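You operate a simulated robot arm through the tools that you are given. There is no shell and no other tool. Be economical: measure what you need, move in short steps, check, and stop when the job is done.

You are at the controls of a simulated two-armed robot. One attempt, no reset.

JOB
Clear the trip and start the drum again.
Fine: shut the hatch first, pull out the emergency stop, press Reset.

It is judged by the outcome, as a careful person would: the job done as asked, and still so three seconds after it is handed in. It fails if anything else is knocked over, pushed out of place, dropped, spilled or broken.

ROBOT AND FRAMES
Two 7-joint arms with two-finger parallel grippers on one trunk, on a base that drives. Base frame: it is fixed to the floor where the robot stands at the start and does not move with it; the origin is under the middle of the robot, x ahead of it, y to its left, z up. Readings come in m, degrees, newtons and seconds.
The left shoulder is at the start at [0.071, 0.156, 1.255], the right one opposite. Places, roughly: blue grease knob [1, 1.3, 1.1]; brake knob [1, 0.4, 1.1]; drum [2.1, 0.1, 1]; emergency stop [0.1, 1, 0.8]; gear lever [0.3, 1.4, 1.3]; hatch [0.7, 0.2, 1.1]; lower latch dial [-0.5, 1.5, 0.7]; main switch [-0.4, 1.4, 1]; red grease knob [0.9, 1.4, 1.1]; reset button [-0.2, 1.3, 0.9]; speed dial [-0.2, 1.3, 0.8]; start button [0, 1.1, 0.9]; turns dial [-0.1, 1.2, 0.8]; upper latch dial [-0.5, 1.5, 1]; yellow grease knob [1.1, 0.3, 1.1]. Payload 3.91 kg a hand.
Tool frame (each hand has its own): the origin (TCP) lies between the finger pads and is the grasp point; the fingertips stand 0.03 m ahead of it; z points along the fingers, y is the line along which they close. The gripper opens to 0.11 m. The fingers are 0.02 m wide and 0.01 m thick; the gripper's body (0.048 by 0.112 m) begins 0.055 m behind the TCP.
Orientation is told as [roll, pitch, yaw] about the base's x, y, z axes, in that order, counted from this pose: with the fingers straight down and closing along the base's y, the tool's x points along the base's -x, its y along +y and its z along -z.

CONTROLS
- The arms move only by the tool servo_tool. It takes "left_increments", "right_increments" or both (then of equal length, played together; a hand with none holds still); each is a list of rows, each a list of 3 entries, a list of its own where there are three numbers: the shift along the tool's x, y, z in m, then the turn, a rotation vector about the tool's x, y, z in degrees, then the opening, from 0 (shut) to 1 (fully open). In form: [[[x, y, z], [wx, wy, wz], claw], ...]. A call has 1 to 10 rows; each row shifts and turns the commanded pose from where the row before left it, along the tool's axes as they then stand. Rows are played at 5 a second. More than 0.05 m and 8.6 degrees between two rows, or a gripper value outside its range, and nothing of the call is played. A pose out of reach is approached as far as the arm can. The call stops where the force on the tool passes 70 N (or 10 N more than at its start, if that is more) or the arm is blocked; 0.2 s more then pass. Each finger travels about 0.108 m/s and halts on what it meets, pressing with about 37 N; the grip force reading is that of the motor and also rises with nothing between the fingers. The clock runs only during rows and for 0.2 s after the last one: add rows that do not move to give the fingers time. It gives the time, the measured TCP pose, the force on the tool (base axes), the opening and the grip force at its end, in the units of the frame above (readings bear some noise), with the torque about the TCP (base axes, N m) and any sound that the robot's microphone picked up.
- Cameras (640 x 400 px; columns grow to the right, rows downward): "scene" is now at [0.1123, 0.0632, 1.4812]; the picture's right is [0.71, -0.70, -0.00], its down [-0.41, -0.42, -0.81] and it looks along [0.56, 0.58, -0.59] (base axes); focal length 214 px, centre (320, 200). "left" rides on the left gripper at [0.072, -0.017, -0.103] in its tool frame; the picture's right is [0.23, 0.97, 0.00], its down [-0.76, 0.18, -0.62] and it looks along [-0.61, 0.14, 0.78] (tool axes); focal length 222 px, centre (320, 200). "right" rides on the right gripper at [0.072, 0.017, -0.103] in its tool frame; the picture's right is [-0.23, 0.97, 0.00], its down [-0.76, -0.18, -0.62] and it looks along [-0.61, -0.14, 0.78] (tool axes); focal length 222 px, centre (320, 200). There is no depth. A picture from a camera that has moved, and an enlarged one, comes with that camera's place and axes in the base frame and with its lens.
- camera(camera): a new picture of that camera. No time passes.
- lift_body(by): slides the trunk up (or, below 0, down) by that many m; the arms and the scene camera ride with it, the base frame stays. It gives what a move gives, with no picture.
- base_move(legs): drives the robot by 1 to 6 legs, each [ahead, left, turn to the left] in m, m and degrees, along the robot's own axes; the way and the turn of a leg run together, so that a leg with both is an arc; at most 1.5 m and 180 degrees a leg. The arms and the cameras ride along, it lands a little off, and it stops where it bumps. It gives what a move gives.
- aim_head(pan, tilt): turns the head with the scene camera to pan (to the left, within 86 degrees either way) and tilt (down, from -29 to 69), counted from straight ahead of the robot. It gives what a move gives.
- zoom(camera, box): a new picture of the part [left, top, right, bottom] of that camera's present view, enlarged. No time passes.
- hand_in(): hands the job in; it is judged then, once.

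Go step by step. Nothing tells you exact positions but the pictures and the camera data: compare them with the known pose of the tool, close in by small moves and look again before you grip or let go. The budget is 120 turns and 100 pictures, counting those below and the enlarged ones. Unless the task says otherwise, let go and move clear before handing in, and close with one line.

The tools are called after "Call:" as a command line: name --argument value ..., lists and objects as JSON in quotes. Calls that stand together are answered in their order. servo_tool: Moves the arms, as the interface text tells. Its arguments: {"type":"object","properties":{"left_increments":{"type":"array","items":{"type":"array"}},"right_increments":{"type":"array","items":{"type":"array"}}},"required":[]} The other tools are called the same way: lift_body (by) slides the trunk up or down; base_move (legs) drives the base; aim_head (pan, tilt) turns the head that bears the scene camera; camera (camera) takes a picture; zoom (camera, box) takes an enlarged picture of a part of a camera's view; hand_in () hands the job in.

At the start:

```text
t: 0.0
left_position: [0.5116, 0.6795, 1.2768]
left_orientation: [0.0, 0.0, 0.0]
left_wrist_force: [-0.5, -0.2, -0.5]
left_wrist_torque: [0.01, -0.01, 0.02]
left_opening: 0.11
left_grip_force: 0.0
right_position: [0.6346, 0.0873, 1.2798]
right_orientation: [0.0, 0.0, -0.1]
right_wrist_force: [0.1, 0.7, -0.4]
right_wrist_torque: [-0.03, 0.0, 0.01]
right_opening: 0.1101
right_grip_force: 0.1
trunk travel left (down, up): [-0.7, 0.24]
robot x, y, heading: [0.0002, -0.0011, 0.1]
head pan, tilt: [45.6, 36.2]
```

scene: 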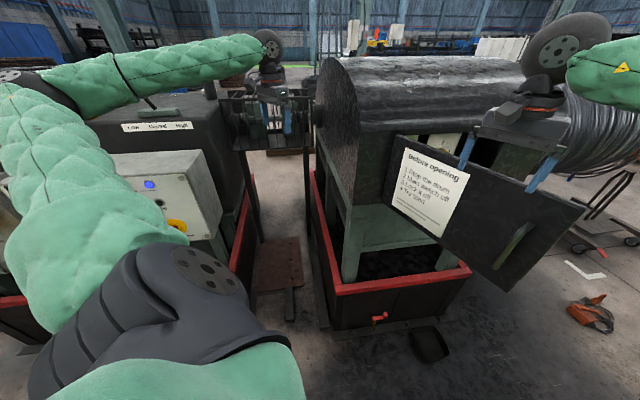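
right: 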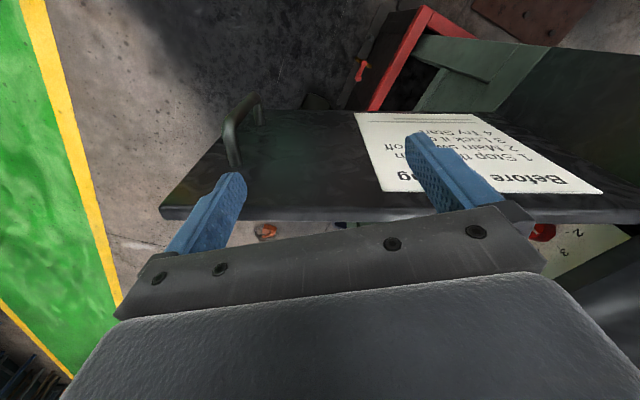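
left: 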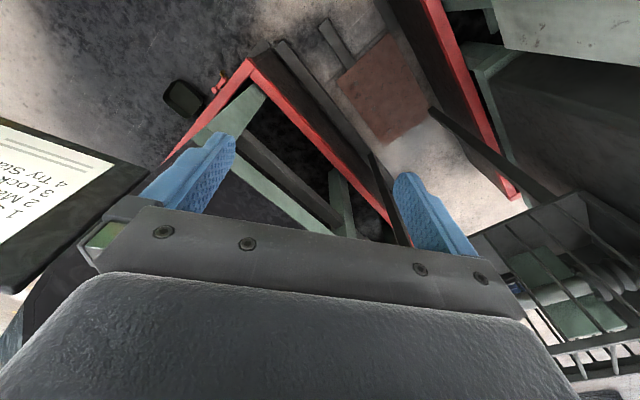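

The hatch stands open to the right of the machine with a handle on it, and the control box is at left behind my arm. I'll look around with the head before moving.

Call:
aim_head --pan 10 --tilt 25

Call:
camera --camera "scene"

Call:
aim_head --pan 86 --tilt 30

Call:
camera --camera "scene"

```text
t: 1.0
left_position: [0.513, 0.6795, 1.2755]
left_orientation: [0.0, 0.0, -0.1]
left_wrist_force: [0.0, -0.7, 0.3]
left_wrist_torque: [0.0, 0.04, 0.01]
left_opening: 0.11
left_grip_force: 0.1
right_position: [0.6342, 0.0886, 1.2806]
right_orientation: [0.0, -0.1, -0.1]
right_wrist_force: [-0.1, 0.3, 0.1]
right_wrist_torque: [0.01, 0.02, 0.05]
right_opening: 0.1101
right_grip_force: 0.0
trunk travel left (down, up): [-0.7, 0.24]
robot x, y, heading: [0.0019, -0.0022, -0.1]
head pan, tilt: [10.0, 25.0]
```

```text
96 pictures are left
camera scene: at [0.1419, 0.0169, 1.4987], right [0.17, -0.98, 0.0], down [-0.42, -0.07, -0.91], along [0.89, 0.16, -0.42], focal length 214 px, centre (320, 200)
```

scene: 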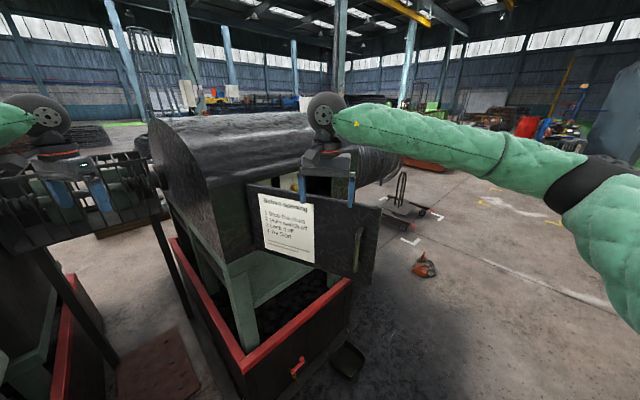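

```text
t: 2.5
left_position: [0.5128, 0.6802, 1.2767]
left_orientation: [-0.1, 0.1, 0.0]
left_wrist_force: [-0.6, -0.3, 0.1]
left_wrist_torque: [0.04, -0.03, -0.01]
left_opening: 0.1099
left_grip_force: 0.0
right_position: [0.6344, 0.0886, 1.2799]
right_orientation: [0.0, 0.0, -0.1]
right_wrist_force: [0.2, 0.1, -0.6]
right_wrist_torque: [0.03, 0.02, 0.03]
right_opening: 0.1095
right_grip_force: 0.1
trunk travel left (down, up): [-0.7, 0.24]
robot x, y, heading: [-0.0014, 0.0027, -0.0]
head pan, tilt: [85.9, 30.0]
```

```text
95 pictures are left
camera scene: at [0.0576, 0.091, 1.4908], right [1.0, -0.07, 0.0], down [-0.04, -0.5, -0.87], along [0.06, 0.86, -0.5], focal length 214 px, centre (320, 200)
```

scene: 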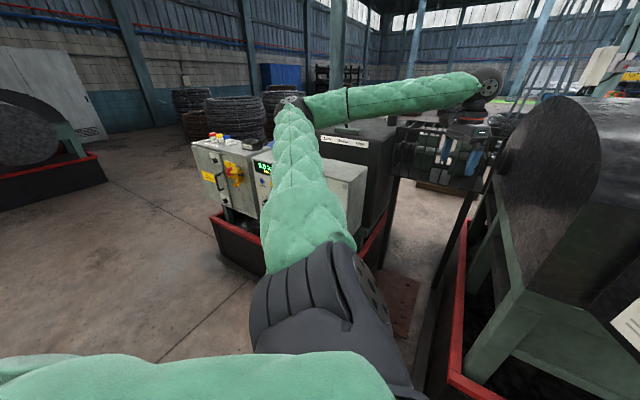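

The control cabinet lies to the left, partly behind the arm. I'll zoom in on it and on the hatch.

Call:
zoom --camera "scene" --box '[170, 110, 410, 260]'

Call:
aim_head --pan 15 --tilt 35

Call:
zoom --camera "scene" --box '[180, 80, 420, 230]'

```text
2.67 times, centred on (290, 185) of scene
camera zoom: at [0.0576, 0.091, 1.4908], right [1.0, -0.07, 0.0], down [-0.04, -0.5, -0.87], along [0.06, 0.86, -0.5], focal length 572 px, centre (400, 240)
```

zoom: 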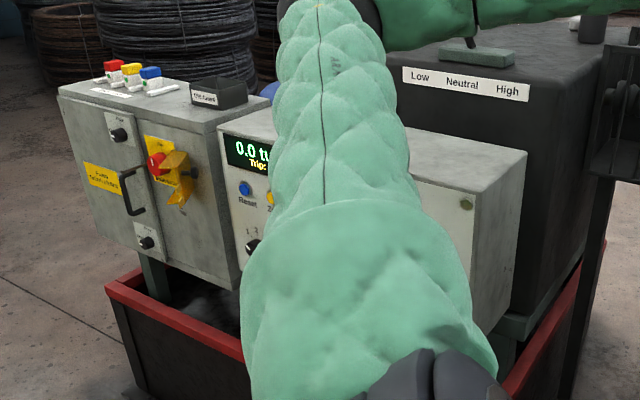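

```text
t: 3.9
left_position: [0.5137, 0.6797, 1.276]
left_orientation: [-0.1, 0.0, -0.1]
left_wrist_force: [0.4, -0.4, -0.9]
left_wrist_torque: [0.03, 0.02, 0.0]
left_opening: 0.11
left_grip_force: 0.1
right_position: [0.6352, 0.0874, 1.2803]
right_orientation: [0.0, 0.0, -0.1]
right_wrist_force: [0.4, 0.0, 0.7]
right_wrist_torque: [0.01, 0.0, -0.01]
right_opening: 0.11
right_grip_force: 0.1
trunk travel left (down, up): [-0.7, 0.24]
robot x, y, heading: [0.0014, 0.0008, 0.0]
head pan, tilt: [15.0, 35.0]
```

```text
2.67 times, centred on (300, 155) of scene
camera zoom: at [0.1362, 0.0237, 1.483], right [0.26, -0.97, 0.0], down [-0.55, -0.15, -0.82], along [0.79, 0.21, -0.57], focal length 572 px, centre (373, 320)
```

zoom: 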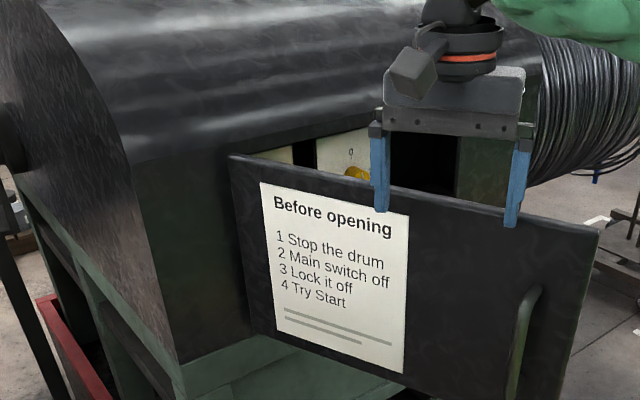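

The hatch's top edge triangulates to z≈1.244, with the hinge near (0.77, 0.38) and the free end near (0.66, -0.06). It is open about 60°, and the right hand is on its outer side. I'll back that hand off, close it and point it forward.

Call:
servo_tool --right_increments '[[[0.05, 0, 0], [0, 0, 0], 0], [[0.05, 0, 0], [0, 0, 0], 0], [[0.05, 0, 0], [0, 0, 0], 0], [[0, 0, 0], [0, -8.5, 0], 0], [[0, 0, 0], [0, -8.5, 0], 0], [[0, 0, 0], [0, -8.5, 0], 0], [[0, 0, 0], [0, -8.5, 0], 0], [[0, 0, 0], [0, -8.5, 0], 0]]'

Call:
servo_tool --right_increments '[[[0, 0, 0], [0, -8.5, 0], 0], [[0, 0, 0], [0, -8.5, 0], 0], [[0, 0, 0], [0, -8.5, 0], 0], [[0, 0, 0], [0, -8.5, 0], 0], [[0, 0, 0], [0, -8.5, 0], 0]]'

Call:
camera --camera "scene"

Call:
camera --camera "right"

```text
t: 5.7
left_position: [0.5114, 0.6809, 1.2766]
left_orientation: [0.0, 0.0, 0.0]
left_wrist_force: [-0.7, 0.5, -0.4]
left_wrist_torque: [0.01, 0.0, 0.01]
left_opening: 0.1097
left_grip_force: 0.1
right_position: [0.4837, 0.0881, 1.2807]
right_orientation: [0.0, -42.5, 0.0]
right_wrist_force: [0.6, -0.2, -0.6]
right_wrist_torque: [-0.01, -0.03, -0.01]
right_opening: 0.0001
right_grip_force: 37.1
trunk travel left (down, up): [-0.7, 0.24]
robot x, y, heading: [-0.0009, -0.0003, 0.0]
head pan, tilt: [15.0, 35.0]
```

```text
t: 6.9
left_position: [0.512, 0.6821, 1.2752]
left_orientation: [-0.1, -0.2, 0.1]
left_wrist_force: [-0.4, -0.2, -0.5]
left_wrist_torque: [0.01, -0.01, -0.01]
left_opening: 0.11
left_grip_force: 0.1
right_position: [0.483, 0.0893, 1.2819]
right_orientation: [-0.9, -85.2, 0.9]
right_wrist_force: [-0.8, -0.1, -0.4]
right_wrist_torque: [0.0, 0.0, -0.01]
right_opening: 0.0
right_grip_force: 37.3
trunk travel left (down, up): [-0.7, 0.24]
robot x, y, heading: [-0.0004, -0.0003, 0.2]
head pan, tilt: [15.0, 35.0]
```

```text
92 pictures are left
camera scene: at [0.1339, 0.0257, 1.4831], right [0.26, -0.97, 0.0], down [-0.55, -0.15, -0.82], along [0.79, 0.21, -0.57], focal length 214 px, centre (320, 200)
```

scene: 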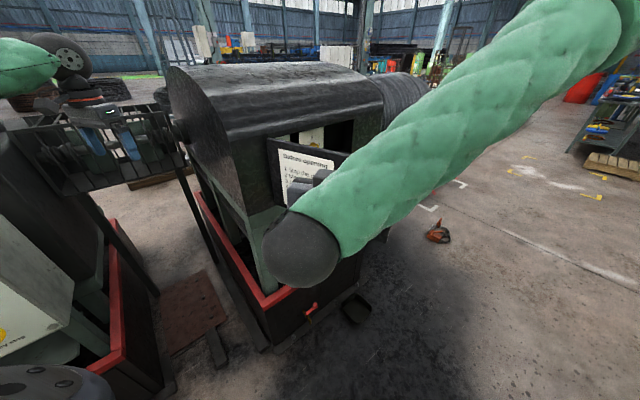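

```text
91 pictures are left
camera right: at [0.3744, 0.1078, 1.217], right [0.02, 0.97, 0.23], down [-0.56, -0.18, 0.81], along [0.83, -0.14, 0.54], focal length 222 px, centre (320, 200)
```

right: 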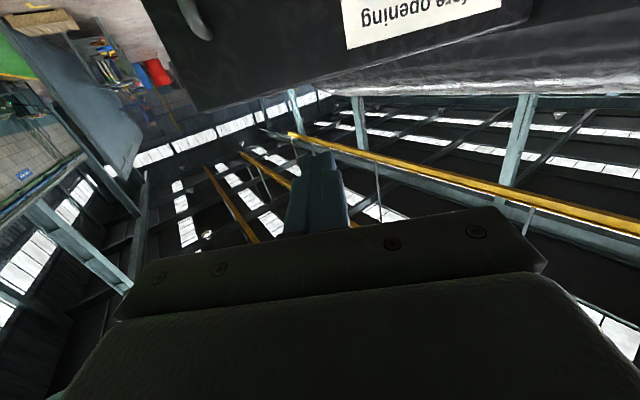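

The right hand now points ahead with the hatch before it. I'll lower it to z≈1.18, shift it to y≈0.05 and go forward to just short of contact.

Call:
servo_tool --right_increments '[[[0.05, -0.02, 0], [0, 0, 0], 0], [[0.05, -0.015, 0], [0, 0, 0], 0], [[0, 0, 0.05], [0, 0, 0], 0], [[0, 0, 0.05], [0, 0, 0], 0], [[0, 0, 0.03], [0, 0, 0], 0]]'

Call:
camera --camera "right"

Call:
zoom --camera "scene" --box '[200, 80, 480, 255]'

```text
refused: row 1 steps farther than a row can; nothing moved
```

```text
90 pictures are left
camera right: at [0.3744, 0.1078, 1.217], right [0.02, 0.97, 0.23], down [-0.56, -0.18, 0.81], along [0.83, -0.14, 0.54], focal length 222 px, centre (320, 200)
```

right: 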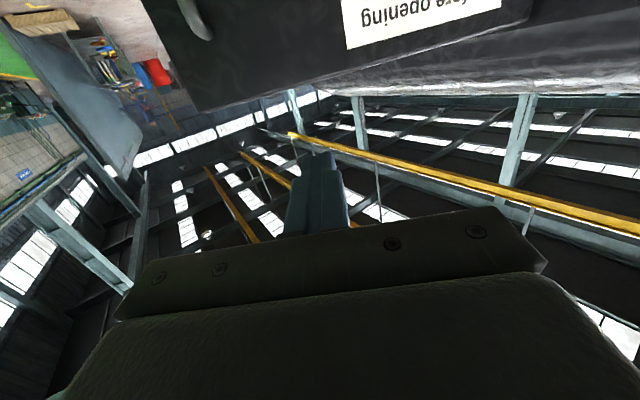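

```text
2.29 times, centred on (340, 168) of scene
camera zoom: at [0.1339, 0.0257, 1.4831], right [0.26, -0.97, 0.0], down [-0.55, -0.15, -0.82], along [0.79, 0.21, -0.57], focal length 490 px, centre (274, 274)
```

zoom: 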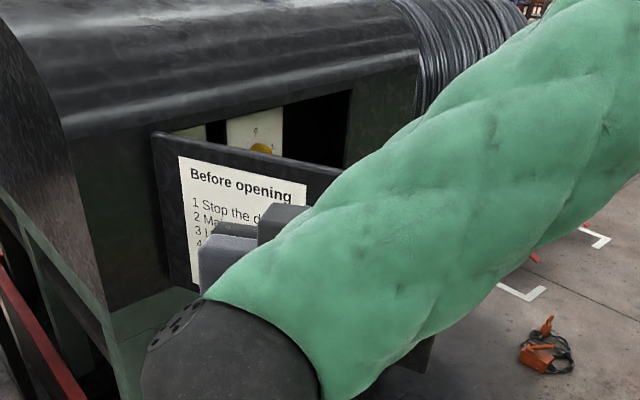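

The step was too long, so nothing moved. I'll repeat it with shorter rows.

Call:
servo_tool --right_increments '[[[0.04, -0.02, 0], [0, 0, 0], 0], [[0.04, -0.02, 0], [0, 0, 0], 0], [[0.02, 0, 0.04], [0, 0, 0], 0], [[0, 0, 0.05], [0, 0, 0], 0], [[0, 0, 0.03], [0, 0, 0], 0]]'

Call:
camera --camera "right"

```text
t: 8.1
left_position: [0.5138, 0.6809, 1.2768]
left_orientation: [0.0, 0.0, 0.0]
left_wrist_force: [-0.3, -0.4, -0.9]
left_wrist_torque: [0.03, 0.0, 0.02]
left_opening: 0.1101
left_grip_force: 0.1
right_position: [0.614, 0.0734, 1.1695]
right_orientation: [-0.1, -85.0, 0.1]
right_wrist_force: [-1.3, -0.1, 0.4]
right_wrist_torque: [-0.03, -0.04, 0.03]
right_opening: 0.0001
right_grip_force: 37.6
right hand out of reach, approached as far as the arm can: row 1, 2
trunk travel left (down, up): [-0.7, 0.24]
robot x, y, heading: [0.0043, -0.0, -0.1]
head pan, tilt: [15.0, 35.0]
```

```text
88 pictures are left
camera right: at [0.5053, 0.0912, 1.1049], right [0.02, 0.97, 0.23], down [-0.55, -0.18, 0.81], along [0.83, -0.14, 0.54], focal length 222 px, centre (320, 200)
```

right: 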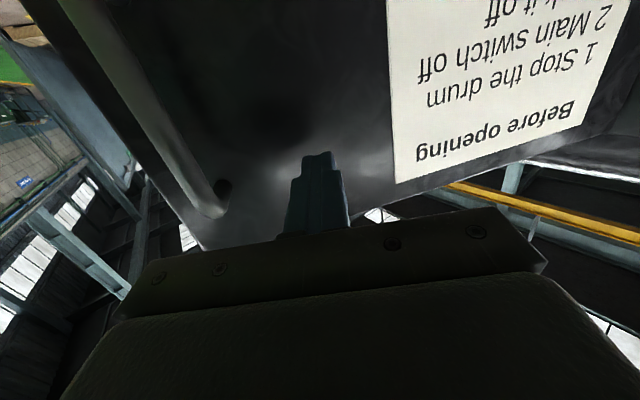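

The fist sits between the handle and the sign, just in front of the panel. I'll push along the hinge arc, turning the hand as it goes, with a check midway.

Call:
servo_tool --right_increments '[[[0, 0.006, 0.04], [0, -5, 0], 0], [[0, -0.008, 0.04], [-5, 0, 0], 0], [[0, -0.008, 0.04], [-5, 0, 0], 0], [[0, -0.007, 0.041], [-5, 0, 0], 0], [[0, -0.005, 0.04], [-5, 0, 0], 0]]'

Call:
camera --camera "right"

Call:
camera --camera "scene"

```text
t: 9.3
left_position: [0.5138, 0.6767, 1.2774]
left_orientation: [0.0, 0.1, -0.1]
left_wrist_force: [-0.4, -0.5, 0.0]
left_wrist_torque: [0.0, 0.02, -0.03]
left_opening: 0.1101
left_grip_force: 0.0
right_position: [0.769, 0.1205, 1.1905]
right_orientation: [3.0, -88.7, 11.3]
right_wrist_force: [0.4, -0.3, -0.1]
right_wrist_torque: [-0.02, -0.01, -0.02]
right_opening: 0.0
right_grip_force: 37.1
right hand out of reach, approached as far as the arm can: row 4, 5
trunk travel left (down, up): [-0.7, 0.24]
robot x, y, heading: [0.0018, 0.0026, -0.0]
head pan, tilt: [15.0, 35.0]
```

```text
87 pictures are left
camera right: at [0.6641, 0.1118, 1.1198], right [-0.24, 0.94, 0.23], down [-0.54, -0.32, 0.78], along [0.81, 0.06, 0.59], focal length 222 px, centre (320, 200)
```

right: 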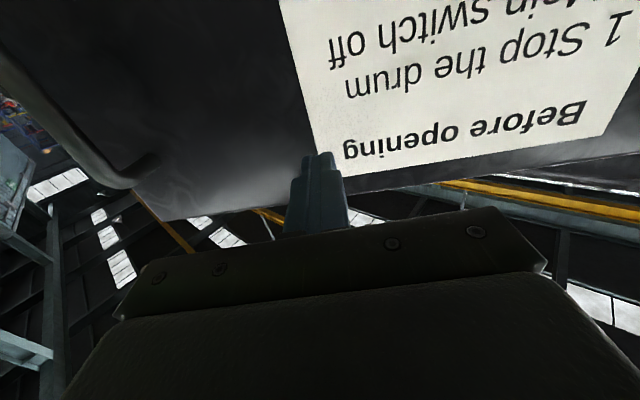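

```text
86 pictures are left
camera scene: at [0.1366, 0.0215, 1.483], right [0.26, -0.97, 0.0], down [-0.55, -0.15, -0.82], along [0.79, 0.21, -0.57], focal length 214 px, centre (320, 200)
```

scene: 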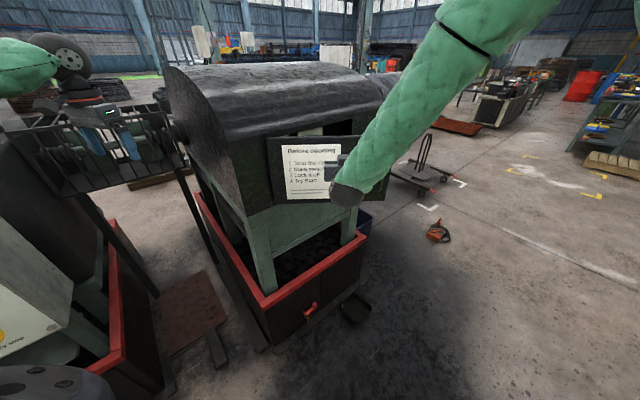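

The hatch swings freely, but the arm is near its reach limit. I'll retract the left hand up and back, then drive ahead about 0.12 m to carry the push on.

Call:
servo_tool --left_increments '[[[0, 0, -0.04], [0, 0, 0], 1], [[0, 0, -0.04], [0, 0, 0], 1], [[0.05, 0, 0], [0, 0, 0], 1], [[0.05, 0, 0], [0, 0, 0], 1], [[0.05, 0, 0], [0, 0, 0], 1], [[0.05, 0, 0], [0, 0, 0], 1]]'

Call:
base_move --legs '[[0.12, 0.0, 0]]'

Call:
camera --camera "scene"

```text
t: 10.7
left_position: [0.3082, 0.6778, 1.3583]
left_orientation: [0.1, -0.2, 0.1]
left_wrist_force: [0.0, 0.7, -0.6]
left_wrist_torque: [0.05, -0.06, 0.04]
left_opening: 0.1098
left_grip_force: 0.1
right_position: [0.765, 0.1212, 1.1918]
right_orientation: [0.9, -88.9, 13.3]
right_wrist_force: [-0.2, -0.2, -0.4]
right_wrist_torque: [0.01, 0.03, 0.01]
right_opening: 0.0
right_grip_force: 36.9
trunk travel left (down, up): [-0.7, 0.24]
robot x, y, heading: [-0.0008, 0.002, -0.2]
head pan, tilt: [15.0, 35.0]
```

```text
t: 12.0
left_position: [0.4323, 0.6792, 1.3571]
left_orientation: [0.0, 0.0, 0.2]
left_wrist_force: [1.1, 0.4, -0.2]
left_wrist_torque: [-0.02, 0.04, -0.02]
left_opening: 0.1099
left_grip_force: 0.1
right_position: [0.8896, 0.1235, 1.1902]
right_orientation: [0.7, -88.6, 13.7]
right_wrist_force: [0.7, -0.4, 0.8]
right_wrist_torque: [0.06, 0.0, 0.02]
right_opening: 0.0
right_grip_force: 37.0
trunk travel left (down, up): [-0.7, 0.24]
robot x, y, heading: [0.12, -0.0001, 0.4]
head pan, tilt: [15.0, 35.0]
```

```text
85 pictures are left
camera scene: at [0.2568, 0.0237, 1.4831], right [0.26, -0.97, 0.0], down [-0.55, -0.15, -0.82], along [0.79, 0.21, -0.57], focal length 214 px, centre (320, 200)
```

scene: 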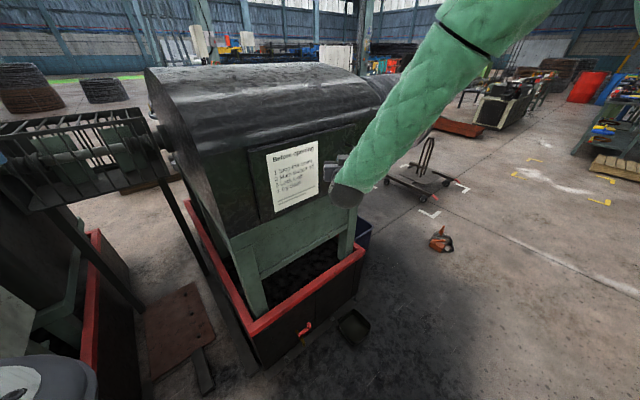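

Call:
base_move --legs '[[0.04, 0.0, 0]]'

Call:
zoom --camera "scene" --box '[200, 80, 440, 230]'

Call:
camera --camera "right"

```text
t: 12.8
left_position: [0.4686, 0.68, 1.3567]
left_orientation: [-0.1, -0.1, -0.1]
left_wrist_force: [-0.9, 0.5, 0.1]
left_wrist_torque: [0.01, -0.03, 0.01]
left_opening: 0.1101
left_grip_force: 0.1
right_position: [0.9265, 0.1238, 1.1934]
right_orientation: [-1.4, -88.8, 15.9]
right_wrist_force: [-0.5, 0.0, 0.2]
right_wrist_torque: [-0.01, 0.0, 0.0]
right_opening: 0.0
right_grip_force: 37.0
trunk travel left (down, up): [-0.7, 0.24]
robot x, y, heading: [0.1613, 0.0012, 0.2]
head pan, tilt: [15.0, 35.0]
```

```text
2.67 times, centred on (320, 155) of scene
camera zoom: at [0.2929, 0.024, 1.4835], right [0.26, -0.97, 0.0], down [-0.55, -0.15, -0.82], along [0.79, 0.21, -0.57], focal length 572 px, centre (320, 320)
```

zoom: 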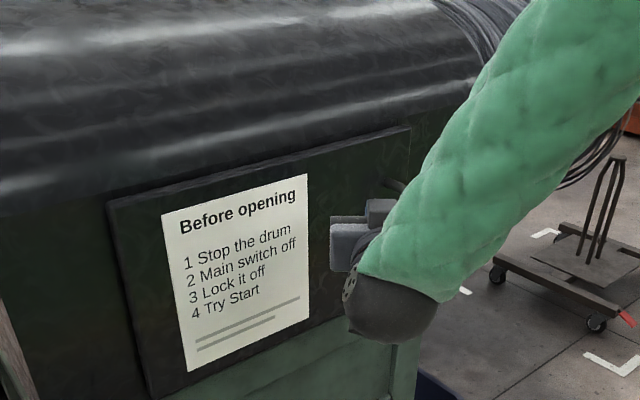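

```text
83 pictures are left
camera right: at [0.8207, 0.115, 1.1215], right [-0.24, 0.94, 0.23], down [-0.54, -0.32, 0.77], along [0.8, 0.06, 0.59], focal length 222 px, centre (320, 200)
```

right: 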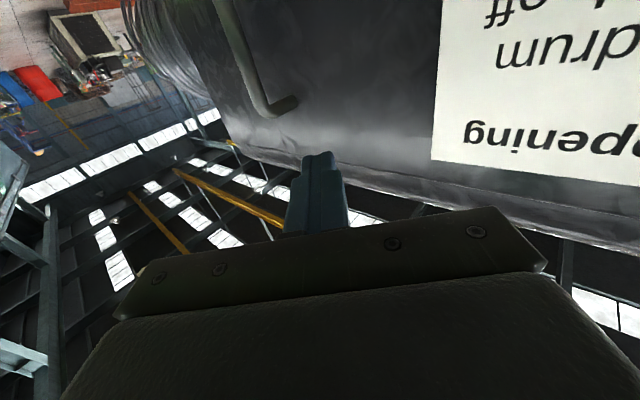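

The hatch looks almost flush. I'll press it home with the arm in small steps and watch the force.

Call:
servo_tool --right_increments '[[[0, 0, 0.02], [0, 0, 0], 0], [[0, 0, 0.02], [0, 0, 0], 0], [[0, 0, 0.02], [0, 0, 0], 0]]'

Call:
zoom --camera "scene" --box '[200, 80, 440, 230]'

```text
t: 13.6
left_position: [0.473, 0.6793, 1.3556]
left_orientation: [0.0, 0.1, 0.2]
left_wrist_force: [0.7, -0.2, 0.3]
left_wrist_torque: [0.02, 0.01, 0.02]
left_opening: 0.1099
left_grip_force: 0.0
right_position: [0.986, 0.1429, 1.1916]
right_orientation: [-1.1, -88.3, 15.0]
right_wrist_force: [0.8, -0.2, -0.4]
right_wrist_torque: [-0.01, -0.03, 0.01]
right_opening: 0.0001
right_grip_force: 37.0
right hand out of reach, approached as far as the arm can: row 3
trunk travel left (down, up): [-0.7, 0.24]
robot x, y, heading: [0.1616, 0.0002, -0.0]
head pan, tilt: [15.0, 35.0]
```

```text
2.67 times, centred on (320, 155) of scene
camera zoom: at [0.2977, 0.0243, 1.4828], right [0.26, -0.97, 0.0], down [-0.56, -0.15, -0.82], along [0.79, 0.21, -0.57], focal length 572 px, centre (320, 320)
```

zoom: 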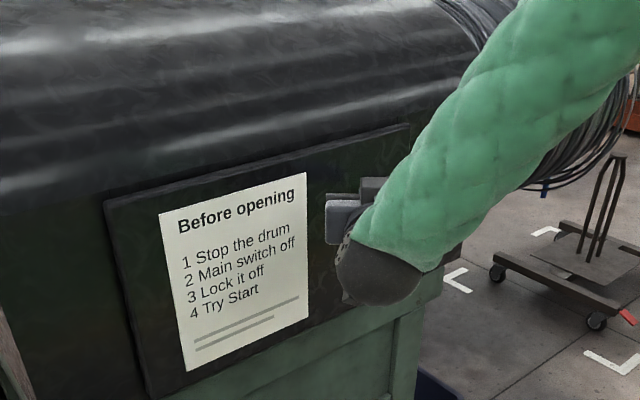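

There is still no reaction force. I'll drive on a little, forward and left, toward the panel.

Call:
base_move --legs '[[0.03, 0.02, 0]]'

Call:
servo_tool --right_increments '[[[0, 0, 0.01], [0, 0, 0], 0], [[0, 0, 0.01], [0, 0, 0], 0], [[0, 0, 0.01], [0, 0, 0], 0]]'

Call:
camera --camera "right"

Call:
zoom --camera "scene" --box '[200, 80, 440, 230]'

```text
t: 14.6
left_position: [0.4924, 0.6952, 1.3578]
left_orientation: [0.0, 0.0, 0.0]
left_wrist_force: [0.7, -0.6, 0.4]
left_wrist_torque: [-0.03, -0.02, 0.02]
left_opening: 0.11
left_grip_force: 0.0
right_position: [1.0032, 0.1537, 1.1939]
right_orientation: [-0.8, -88.8, 14.4]
right_wrist_force: [-14.7, -11.8, 5.6]
right_wrist_torque: [0.18, -0.29, -0.02]
right_opening: 0.0
right_grip_force: 36.3
trunk travel left (down, up): [-0.7, 0.24]
robot x, y, heading: [0.1856, 0.0127, -0.0]
head pan, tilt: [15.0, 35.0]
stopped in leg 1: the force on the tool passed its limit at 188 N (the readings are from after the stop); the commanded pose is now the measured one
```

```text
t: 15.0
left_position: [0.4901, 0.6922, 1.3597]
left_orientation: [0.1, -0.3, 0.0]
left_wrist_force: [-0.1, 0.4, 0.5]
left_wrist_torque: [0.02, -0.01, 0.04]
left_opening: 0.1098
left_grip_force: 0.0
right_position: [1.0042, 0.1556, 1.1947]
right_orientation: [-3.5, -88.5, 17.2]
right_wrist_force: [-50.5, -22.2, 17.9]
right_wrist_torque: [0.44, -0.75, 0.2]
right_opening: 0.0001
right_grip_force: 36.9
trunk travel left (down, up): [-0.7, 0.24]
robot x, y, heading: [0.1821, 0.0148, -0.3]
head pan, tilt: [15.0, 35.0]
stopped in row 2 (right hand): the force on the tool passed its limit at 83 N (the readings are from after the stop); the commanded pose is now the measured one
```

```text
81 pictures are left
camera right: at [0.8987, 0.1469, 1.1236], right [-0.23, 0.95, 0.23], down [-0.54, -0.31, 0.78], along [0.81, 0.05, 0.59], focal length 222 px, centre (320, 200)
```

right: 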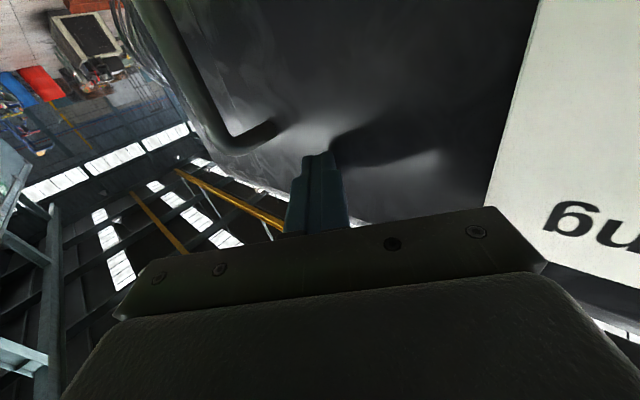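

```text
2.67 times, centred on (320, 155) of scene
camera zoom: at [0.3117, 0.0361, 1.4842], right [0.26, -0.97, 0.0], down [-0.55, -0.15, -0.82], along [0.79, 0.21, -0.57], focal length 572 px, centre (320, 320)
```

zoom: 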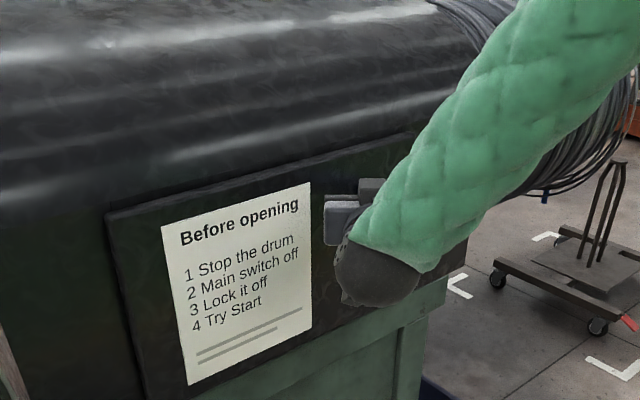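

The hand now meets firm resistance, so the hatch is shut against its frame. I'll back off and check that it stays shut.

Call:
servo_tool --right_increments '[[[0, 0, -0.04], [0, 0, 0], 0], [[0, 0, -0.05], [0, 0, 0], 0], [[0, 0, -0.05], [0, 0, 0], 0], [[0, 0, -0.05], [0, 0, 0], 0], [[0, -0.05, 0], [0, 0, 0], 0], [[0, -0.05, 0], [0, 0, 0], 0], [[0, -0.05, 0], [0, 0, 0], 0], [[0, -0.05, 0], [0, 0, 0], 0]]'

Call:
zoom --camera "scene" --box '[200, 60, 480, 235]'

Call:
camera --camera "right"

```text
t: 16.8
left_position: [0.4925, 0.6965, 1.3563]
left_orientation: [-0.2, -0.1, 0.0]
left_wrist_force: [-0.6, 0.8, 0.4]
left_wrist_torque: [-0.01, -0.03, -0.01]
left_opening: 0.1098
left_grip_force: 0.0
right_position: [0.8264, 0.0236, 1.2429]
right_orientation: [-5.9, -87.7, 17.9]
right_wrist_force: [0.0, 0.6, -0.7]
right_wrist_torque: [0.01, 0.01, 0.0]
right_opening: 0.0
right_grip_force: 36.8
right hand out of reach, approached as far as the arm can: row 6, 7, 8
trunk travel left (down, up): [-0.7, 0.24]
robot x, y, heading: [0.187, 0.0164, -0.2]
head pan, tilt: [15.0, 35.0]
```

```text
2.29 times, centred on (340, 148) of scene
camera zoom: at [0.3167, 0.0406, 1.4832], right [0.26, -0.97, 0.0], down [-0.55, -0.15, -0.82], along [0.79, 0.21, -0.57], focal length 490 px, centre (274, 320)
```

zoom: 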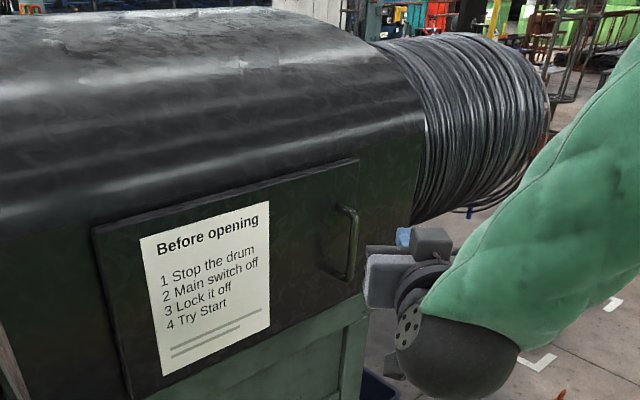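

```text
78 pictures are left
camera right: at [0.7188, 0.0175, 1.1742], right [-0.2, 0.96, 0.22], down [-0.54, -0.29, 0.79], along [0.82, 0.03, 0.57], focal length 222 px, centre (320, 200)
```

right: 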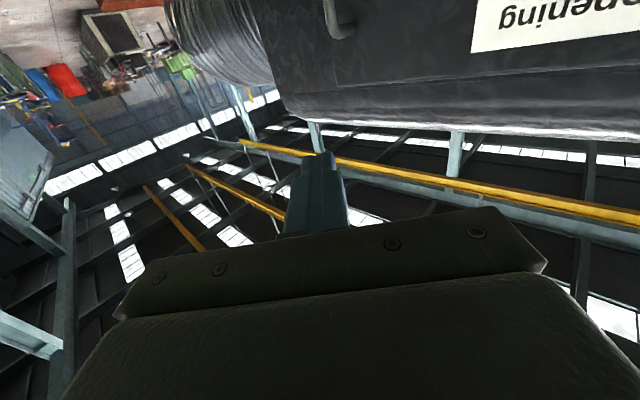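

The hatch is flush and stays closed. I'll tuck the right arm, back away and turn left toward the control panel, then look at it.

Call:
servo_tool --right_increments '[[[0, 0, -0.05], [0, 0, 0], 0], [[0, 0, -0.05], [0, 0, 0], 0], [[0, 0, -0.05], [0, 0, 0], 0]]'

Call:
base_move --legs '[[-0.3, 0, 0], [0, 0, 45]]'

Call:
aim_head --pan 20 --tilt 30

Call:
camera --camera "scene"

Call:
aim_head --pan 85 --tilt 35

Call:
camera --camera "scene"

```text
t: 17.6
left_position: [0.4972, 0.6957, 1.3562]
left_orientation: [-0.1, 0.0, -0.1]
left_wrist_force: [0.8, 0.0, 0.4]
left_wrist_torque: [-0.01, 0.0, -0.01]
left_opening: 0.1099
left_grip_force: 0.2
right_position: [0.7659, 0.0387, 1.246]
right_orientation: [-4.0, -88.2, 17.7]
right_wrist_force: [0.2, -0.4, -0.3]
right_wrist_torque: [0.01, 0.01, -0.02]
right_opening: 0.0
right_grip_force: 37.2
right hand out of reach, approached as far as the arm can: row 1, 2, 3
trunk travel left (down, up): [-0.7, 0.24]
robot x, y, heading: [0.1869, 0.016, -0.0]
head pan, tilt: [15.0, 35.0]
```

```text
t: 21.7
left_position: [-0.3807, 0.7159, 1.3567]
left_orientation: [0.1, 0.1, 45.2]
left_wrist_force: [0.4, -0.2, 0.2]
left_wrist_torque: [-0.01, 0.0, 0.02]
left_opening: 0.11
left_grip_force: 0.0
right_position: [0.2741, 0.4463, 1.245]
right_orientation: [-3.3, -88.2, 62.2]
right_wrist_force: [0.6, -0.6, -0.1]
right_wrist_torque: [0.0, 0.0, 0.01]
right_opening: 0.0
right_grip_force: 36.9
trunk travel left (down, up): [-0.7, 0.24]
robot x, y, heading: [-0.1208, 0.0137, 45.2]
head pan, tilt: [15.0, 35.0]
```

```text
t: 22.4
left_position: [-0.3812, 0.7168, 1.3567]
left_orientation: [0.1, 0.0, 45.2]
left_wrist_force: [0.4, 0.6, -0.4]
left_wrist_torque: [0.01, -0.04, -0.01]
left_opening: 0.11
left_grip_force: 0.1
right_position: [0.2744, 0.4457, 1.2458]
right_orientation: [-3.8, -88.2, 62.7]
right_wrist_force: [0.5, -0.5, 0.6]
right_wrist_torque: [-0.05, 0.02, -0.01]
right_opening: 0.0
right_grip_force: 37.8
trunk travel left (down, up): [-0.7, 0.24]
robot x, y, heading: [-0.1201, 0.0148, 45.2]
head pan, tilt: [20.0, 30.0]
```

```text
77 pictures are left
camera scene: at [-0.0457, 0.1349, 1.4908], right [0.91, -0.42, 0.0], down [-0.21, -0.45, -0.87], along [0.36, 0.79, -0.5], focal length 214 px, centre (320, 200)
```

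scene: 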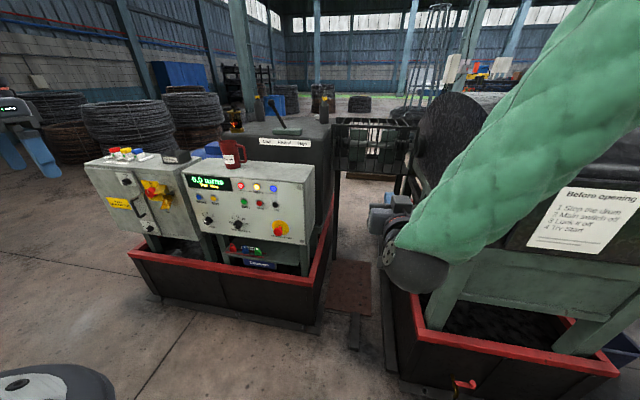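

```text
t: 23.8
left_position: [-0.3816, 0.7163, 1.3571]
left_orientation: [0.0, 0.0, 45.2]
left_wrist_force: [-0.3, -1.2, 0.2]
left_wrist_torque: [0.03, 0.04, 0.0]
left_opening: 0.11
left_grip_force: 0.0
right_position: [0.2751, 0.447, 1.2466]
right_orientation: [-3.4, -88.2, 62.5]
right_wrist_force: [-0.2, -0.3, 0.0]
right_wrist_torque: [-0.02, 0.03, 0.05]
right_opening: 0.0
right_grip_force: 36.6
trunk travel left (down, up): [-0.7, 0.24]
robot x, y, heading: [-0.1173, 0.0162, 45.1]
head pan, tilt: [85.0, 35.0]
```

```text
76 pictures are left
camera scene: at [-0.1402, 0.1202, 1.483], right [0.76, 0.64, 0.0], down [0.37, -0.44, -0.82], along [-0.53, 0.63, -0.57], focal length 214 px, centre (320, 200)
```

scene: 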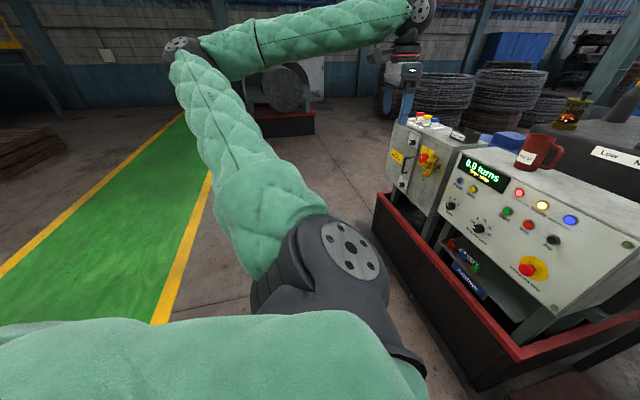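

The panel is now in clear view, with a mug on top of it to keep clear of. I'll zoom in on the controls.

Call:
aim_head --pan 40 --tilt 35

Call:
zoom --camera "scene" --box '[170, 80, 410, 230]'

Call:
camera --camera "scene"

```text
t: 24.9
left_position: [-0.382, 0.7165, 1.356]
left_orientation: [0.0, 0.0, 45.1]
left_wrist_force: [-0.2, 0.8, 0.2]
left_wrist_torque: [-0.02, 0.01, -0.01]
left_opening: 0.1097
left_grip_force: 0.0
right_position: [0.275, 0.4477, 1.2463]
right_orientation: [-3.3, -88.1, 62.4]
right_wrist_force: [-0.3, -0.9, -0.9]
right_wrist_torque: [0.03, 0.0, -0.01]
right_opening: 0.0001
right_grip_force: 36.9
trunk travel left (down, up): [-0.7, 0.24]
robot x, y, heading: [-0.1191, 0.0159, 45.4]
head pan, tilt: [40.0, 35.0]
```

```text
2.67 times, centred on (290, 155) of scene
camera zoom: at [-0.0762, 0.1406, 1.483], right [1.0, -0.08, 0.0], down [-0.05, -0.57, -0.82], along [0.07, 0.82, -0.57], focal length 572 px, centre (400, 320)
```

zoom: 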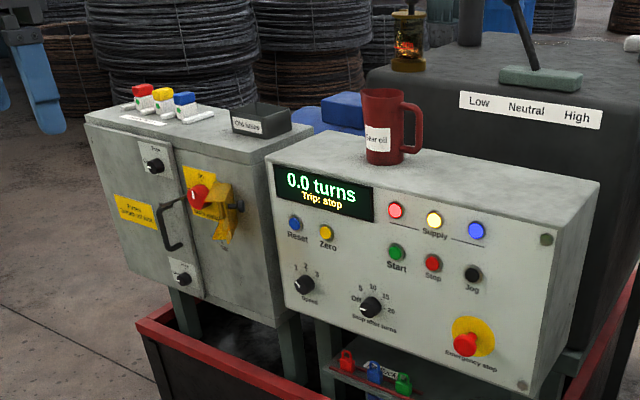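

```text
74 pictures are left
camera scene: at [-0.0762, 0.1406, 1.483], right [1.0, -0.08, 0.0], down [-0.05, -0.57, -0.82], along [0.07, 0.82, -0.57], focal length 214 px, centre (320, 200)
```

scene: 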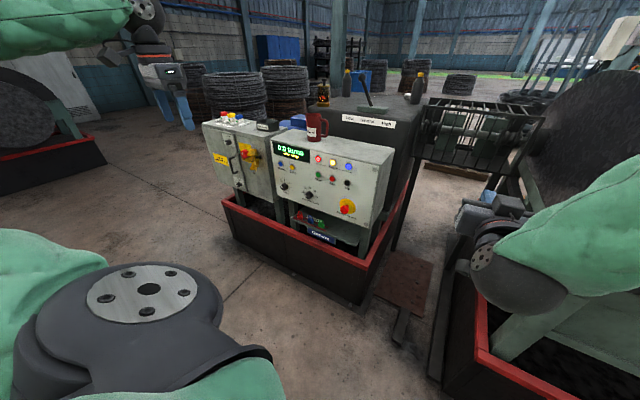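

The display reads "Trip: stop", and E-stop, Start and Reset are all visible. I'll drive left so the robot stands square in front of the panel.

Call:
base_move --legs '[[0, 0.4, 0], [0, 0.32, 0]]'

Call:
lift_body --by -0.25

Call:
aim_head --pan 0 --tilt 35

Call:
camera --camera "scene"

```text
t: 29.1
left_position: [-0.8948, 1.2285, 1.3565]
left_orientation: [0.1, -0.1, 45.3]
left_wrist_force: [-1.2, -1.2, -0.5]
left_wrist_torque: [-0.02, -0.02, 0.02]
left_opening: 0.11
left_grip_force: 0.1
right_position: [-0.2387, 0.9594, 1.247]
right_orientation: [-3.7, -88.2, 62.7]
right_wrist_force: [-0.1, 0.5, -0.7]
right_wrist_torque: [-0.07, 0.0, -0.03]
right_opening: 0.0
right_grip_force: 36.4
trunk travel left (down, up): [-0.7, 0.24]
robot x, y, heading: [-0.632, 0.5288, 45.3]
head pan, tilt: [40.0, 35.0]
```

```text
t: 31.7
left_position: [-0.8958, 1.228, 1.1068]
left_orientation: [-0.1, 0.0, 45.3]
left_wrist_force: [0.6, -0.7, 0.0]
left_wrist_torque: [-0.03, 0.0, 0.01]
left_opening: 0.1099
left_grip_force: 0.1
right_position: [-0.2396, 0.9587, 0.9968]
right_orientation: [-3.2, -88.2, 62.4]
right_wrist_force: [-0.3, 0.7, 0.2]
right_wrist_torque: [0.01, 0.0, -0.02]
right_opening: 0.0
right_grip_force: 36.9
trunk travel left (down, up): [-0.45, 0.49]
robot x, y, heading: [-0.6325, 0.5285, 45.2]
head pan, tilt: [40.0, 35.0]
```

```text
t: 32.8
left_position: [-0.8954, 1.2289, 1.1073]
left_orientation: [0.0, 0.0, 45.2]
left_wrist_force: [-0.3, -0.5, -0.4]
left_wrist_torque: [-0.04, 0.03, 0.01]
left_opening: 0.1101
left_grip_force: 0.0
right_position: [-0.2387, 0.9592, 0.9961]
right_orientation: [-3.4, -88.2, 62.5]
right_wrist_force: [-0.1, 0.2, 0.9]
right_wrist_torque: [0.0, 0.01, -0.02]
right_opening: 0.0
right_grip_force: 36.9
trunk travel left (down, up): [-0.45, 0.49]
robot x, y, heading: [-0.6303, 0.5254, 45.3]
head pan, tilt: [0.0, 35.0]
```

```text
73 pictures are left
camera scene: at [-0.5348, 0.627, 1.233], right [0.71, -0.7, 0.0], down [-0.4, -0.41, -0.82], along [0.58, 0.58, -0.57], focal length 214 px, centre (320, 200)
```

scene: 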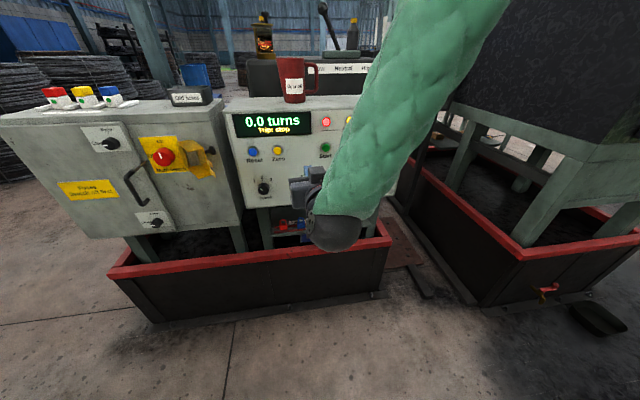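

Reset triangulates to about (-0.21, 1.29, 0.95). The right arm hides the e-stop, so I'll straighten that hand and move it right and down in front of the e-stop's place, opening the fingers.

Call:
servo_tool --right_increments '[[[0, -0.03, -0.03], [8.5, 0, 0], 0.6], [[0, -0.04, 0], [8.5, 0, 0], 0.6], [[0, -0.05, 0], [0, 0, 0], 0.6], [[0, -0.05, 0], [0, 0, 0], 0.6], [[0.04, -0.03, 0], [0, 0, 0], 0.6], [[0.04, 0, 0], [0, 0, 0], 0.6], [[0.04, 0, 0], [0, 0, 0], 0.6], [[0.04, 0, 0], [0, 0, 0], 0.6]]'

Call:
camera --camera "scene"

Call:
camera --camera "right"

```text
t: 34.6
left_position: [-0.8938, 1.2297, 1.1059]
left_orientation: [-0.1, 0.0, 45.2]
left_wrist_force: [-0.4, 0.5, 0.3]
left_wrist_torque: [-0.01, 0.01, 0.0]
left_opening: 0.11
left_grip_force: 0.1
right_position: [-0.1395, 0.908, 0.8672]
right_orientation: [-19.9, -87.9, 61.6]
right_wrist_force: [-0.3, -0.3, -0.3]
right_wrist_torque: [-0.04, -0.02, 0.02]
right_opening: 0.0658
right_grip_force: 0.0
right hand out of reach, approached as far as the arm can: row 1, 2, 3, 4, 5, 6, 7, 8
trunk travel left (down, up): [-0.45, 0.49]
robot x, y, heading: [-0.6308, 0.5247, 45.3]
head pan, tilt: [0.0, 35.0]
```

```text
72 pictures are left
camera scene: at [-0.5344, 0.6279, 1.233], right [0.71, -0.7, 0.0], down [-0.4, -0.41, -0.82], along [0.58, 0.58, -0.57], focal length 214 px, centre (320, 200)
```

scene: 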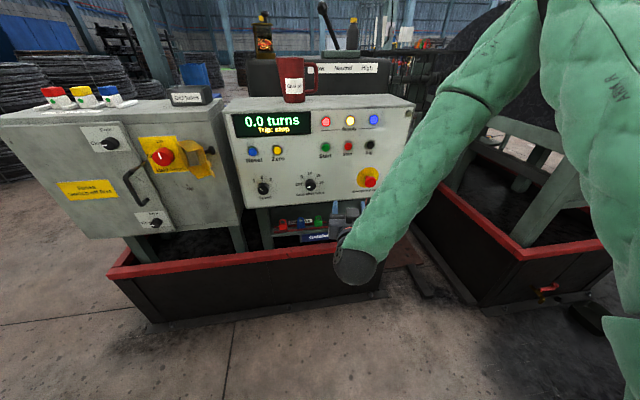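

```text
71 pictures are left
camera right: at [-0.2296, 0.8496, 0.7983], right [-0.64, 0.73, 0.22], down [-0.33, -0.52, 0.78], along [0.69, 0.43, 0.58], focal length 222 px, centre (320, 200)
```

right: 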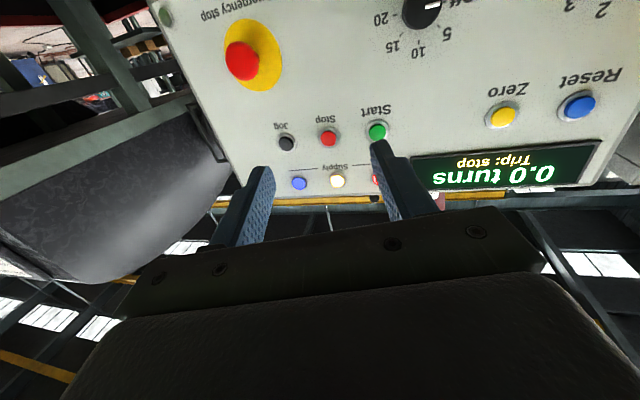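

The e-stop is at about (0.13, 1.015, 0.81) and the panel's inward normal is near 50°. The arm is near its reach limit, so I'll drive a little ahead and right.

Call:
base_move --legs '[[0.1, -0.1, 0]]'

Call:
camera --camera "right"

Call:
zoom --camera "scene" --box '[200, 60, 440, 210]'

```text
t: 35.9
left_position: [-0.7506, 1.229, 1.1068]
left_orientation: [0.1, 0.1, 45.2]
left_wrist_force: [0.4, -0.1, -0.3]
left_wrist_torque: [0.03, 0.05, 0.01]
left_opening: 0.1101
left_grip_force: 0.0
right_position: [0.0032, 0.9064, 0.8682]
right_orientation: [-16.3, -88.0, 58.0]
right_wrist_force: [0.6, -0.6, -0.6]
right_wrist_torque: [0.03, 0.01, 0.01]
right_opening: 0.0658
right_grip_force: 0.0
trunk travel left (down, up): [-0.45, 0.49]
robot x, y, heading: [-0.4953, 0.5294, 45.1]
head pan, tilt: [0.0, 35.0]
```

```text
70 pictures are left
camera right: at [-0.0863, 0.8495, 0.7979], right [-0.64, 0.73, 0.22], down [-0.33, -0.52, 0.78], along [0.69, 0.43, 0.58], focal length 222 px, centre (320, 200)
```

right: 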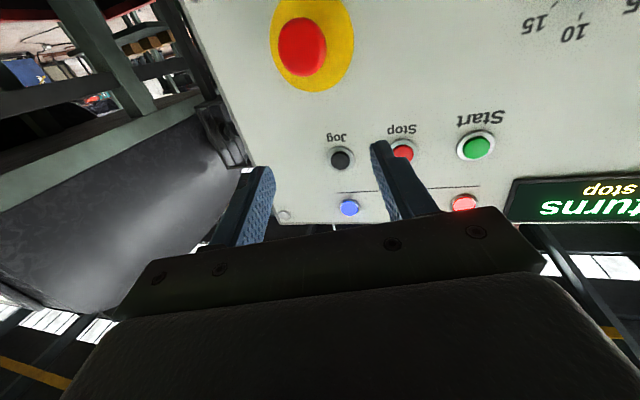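

```text
2.67 times, centred on (320, 135) of scene
camera zoom: at [-0.3906, 0.6276, 1.2328], right [0.71, -0.71, 0.0], down [-0.41, -0.41, -0.82], along [0.58, 0.58, -0.57], focal length 572 px, centre (320, 373)
```

zoom: 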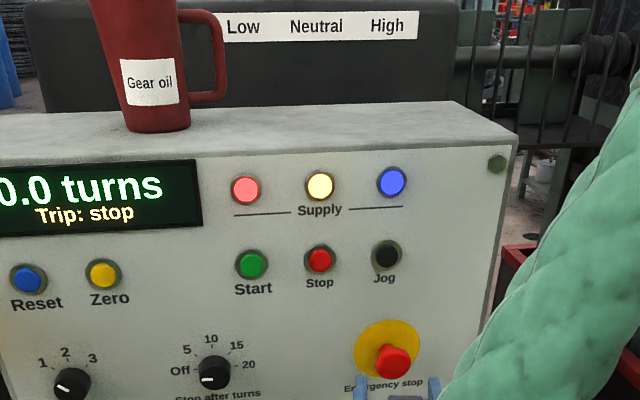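

From two views the e-stop cap is at about (0.124, 1.007, 0.803), straight ahead of and below the hand. I'll lower and approach to a few centimetres short.

Call:
servo_tool --right_increments '[[[0.035, -0.002, 0], [0, 0, 0], 0.65], [[0.03, -0.002, 0.01], [-4, 0, 0], 0.65], [[0, 0, 0.03], [0, 0, 0], 0.65], [[0, 0, 0.03], [0, 0, 0], 0.65]]'

Call:
camera --camera "right"

Call:
zoom --camera "scene" --box '[260, 120, 420, 220]'

```text
t: 36.9
left_position: [-0.7526, 1.2291, 1.1064]
left_orientation: [0.0, 0.0, 45.2]
left_wrist_force: [0.3, -0.1, 0.4]
left_wrist_torque: [-0.02, -0.01, -0.03]
left_opening: 0.1101
left_grip_force: 0.0
right_position: [-0.0085, 0.984, 0.8348]
right_orientation: [-15.3, -87.8, 60.7]
right_wrist_force: [0.7, -0.4, -0.6]
right_wrist_torque: [-0.01, 0.02, 0.01]
right_opening: 0.0715
right_grip_force: 0.0
right hand out of reach, approached as far as the arm can: row 1, 2, 3, 4
trunk travel left (down, up): [-0.45, 0.49]
robot x, y, heading: [-0.4904, 0.5309, 45.0]
head pan, tilt: [0.0, 35.0]
```

```text
68 pictures are left
camera right: at [-0.0937, 0.9209, 0.7657], right [-0.69, 0.69, 0.22], down [-0.3, -0.54, 0.79], along [0.66, 0.48, 0.58], focal length 222 px, centre (320, 200)
```

right: 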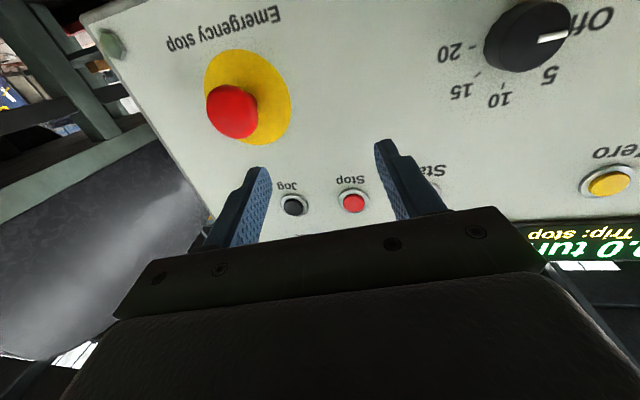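

```text
4.00 times, centred on (340, 170) of scene
camera zoom: at [-0.393, 0.628, 1.233], right [0.71, -0.71, 0.0], down [-0.4, -0.41, -0.82], along [0.58, 0.58, -0.57], focal length 858 px, centre (240, 320)
```

zoom: 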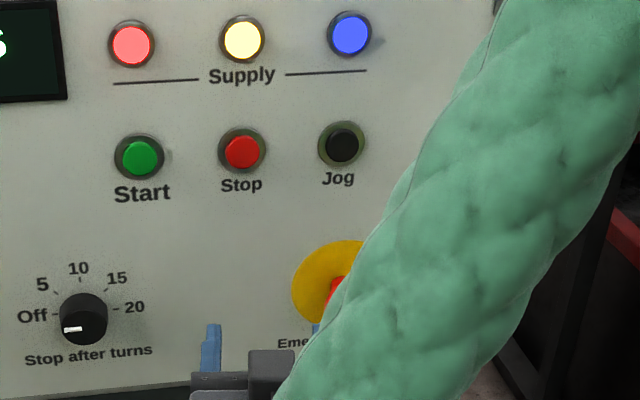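

The hand drifted left because the horizontal pose is limited here. I'll back off and pitch the fingers down about 35°, which should give the arm more freedom.

Call:
servo_tool --right_increments '[[[0, 0, -0.05], [0, 0, 0], 0.65], [[0, 0, -0.04], [0, 0, 0], 0.65], [[0, 0, 0], [0, 8.5, 0], 0.65], [[0, 0, 0], [0, 8.5, 0], 0.65], [[0, 0, 0], [0, 8.5, 0], 0.65], [[0, 0, 0], [0, 8.5, 0], 0.65], [[0, -0.04, 0], [0, 0, 0], 0.65], [[0, -0.04, 0], [0, 0, 0], 0.65]]'

Call:
camera --camera "right"

```text
t: 38.7
left_position: [-0.7536, 1.2285, 1.1057]
left_orientation: [-0.1, 0.0, 45.3]
left_wrist_force: [0.6, 0.3, 0.4]
left_wrist_torque: [0.0, 0.01, -0.01]
left_opening: 0.1098
left_grip_force: 0.0
right_position: [-0.0076, 0.8768, 0.8361]
right_orientation: [-0.8, -54.0, 46.5]
right_wrist_force: [0.1, 0.7, -0.1]
right_wrist_torque: [-0.02, 0.0, 0.04]
right_opening: 0.0713
right_grip_force: 0.0
right hand out of reach, approached as far as the arm can: row 8
trunk travel left (down, up): [-0.45, 0.49]
robot x, y, heading: [-0.4903, 0.5272, 45.2]
head pan, tilt: [0.0, 35.0]
```

```text
66 pictures are left
camera right: at [-0.1078, 0.7998, 0.8377], right [-0.61, 0.78, 0.18], down [0.08, -0.16, 0.98], along [0.79, 0.61, 0.03], focal length 222 px, centre (320, 200)
```

right: 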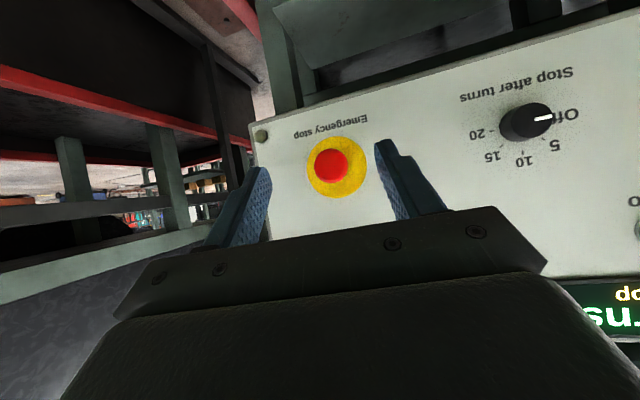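

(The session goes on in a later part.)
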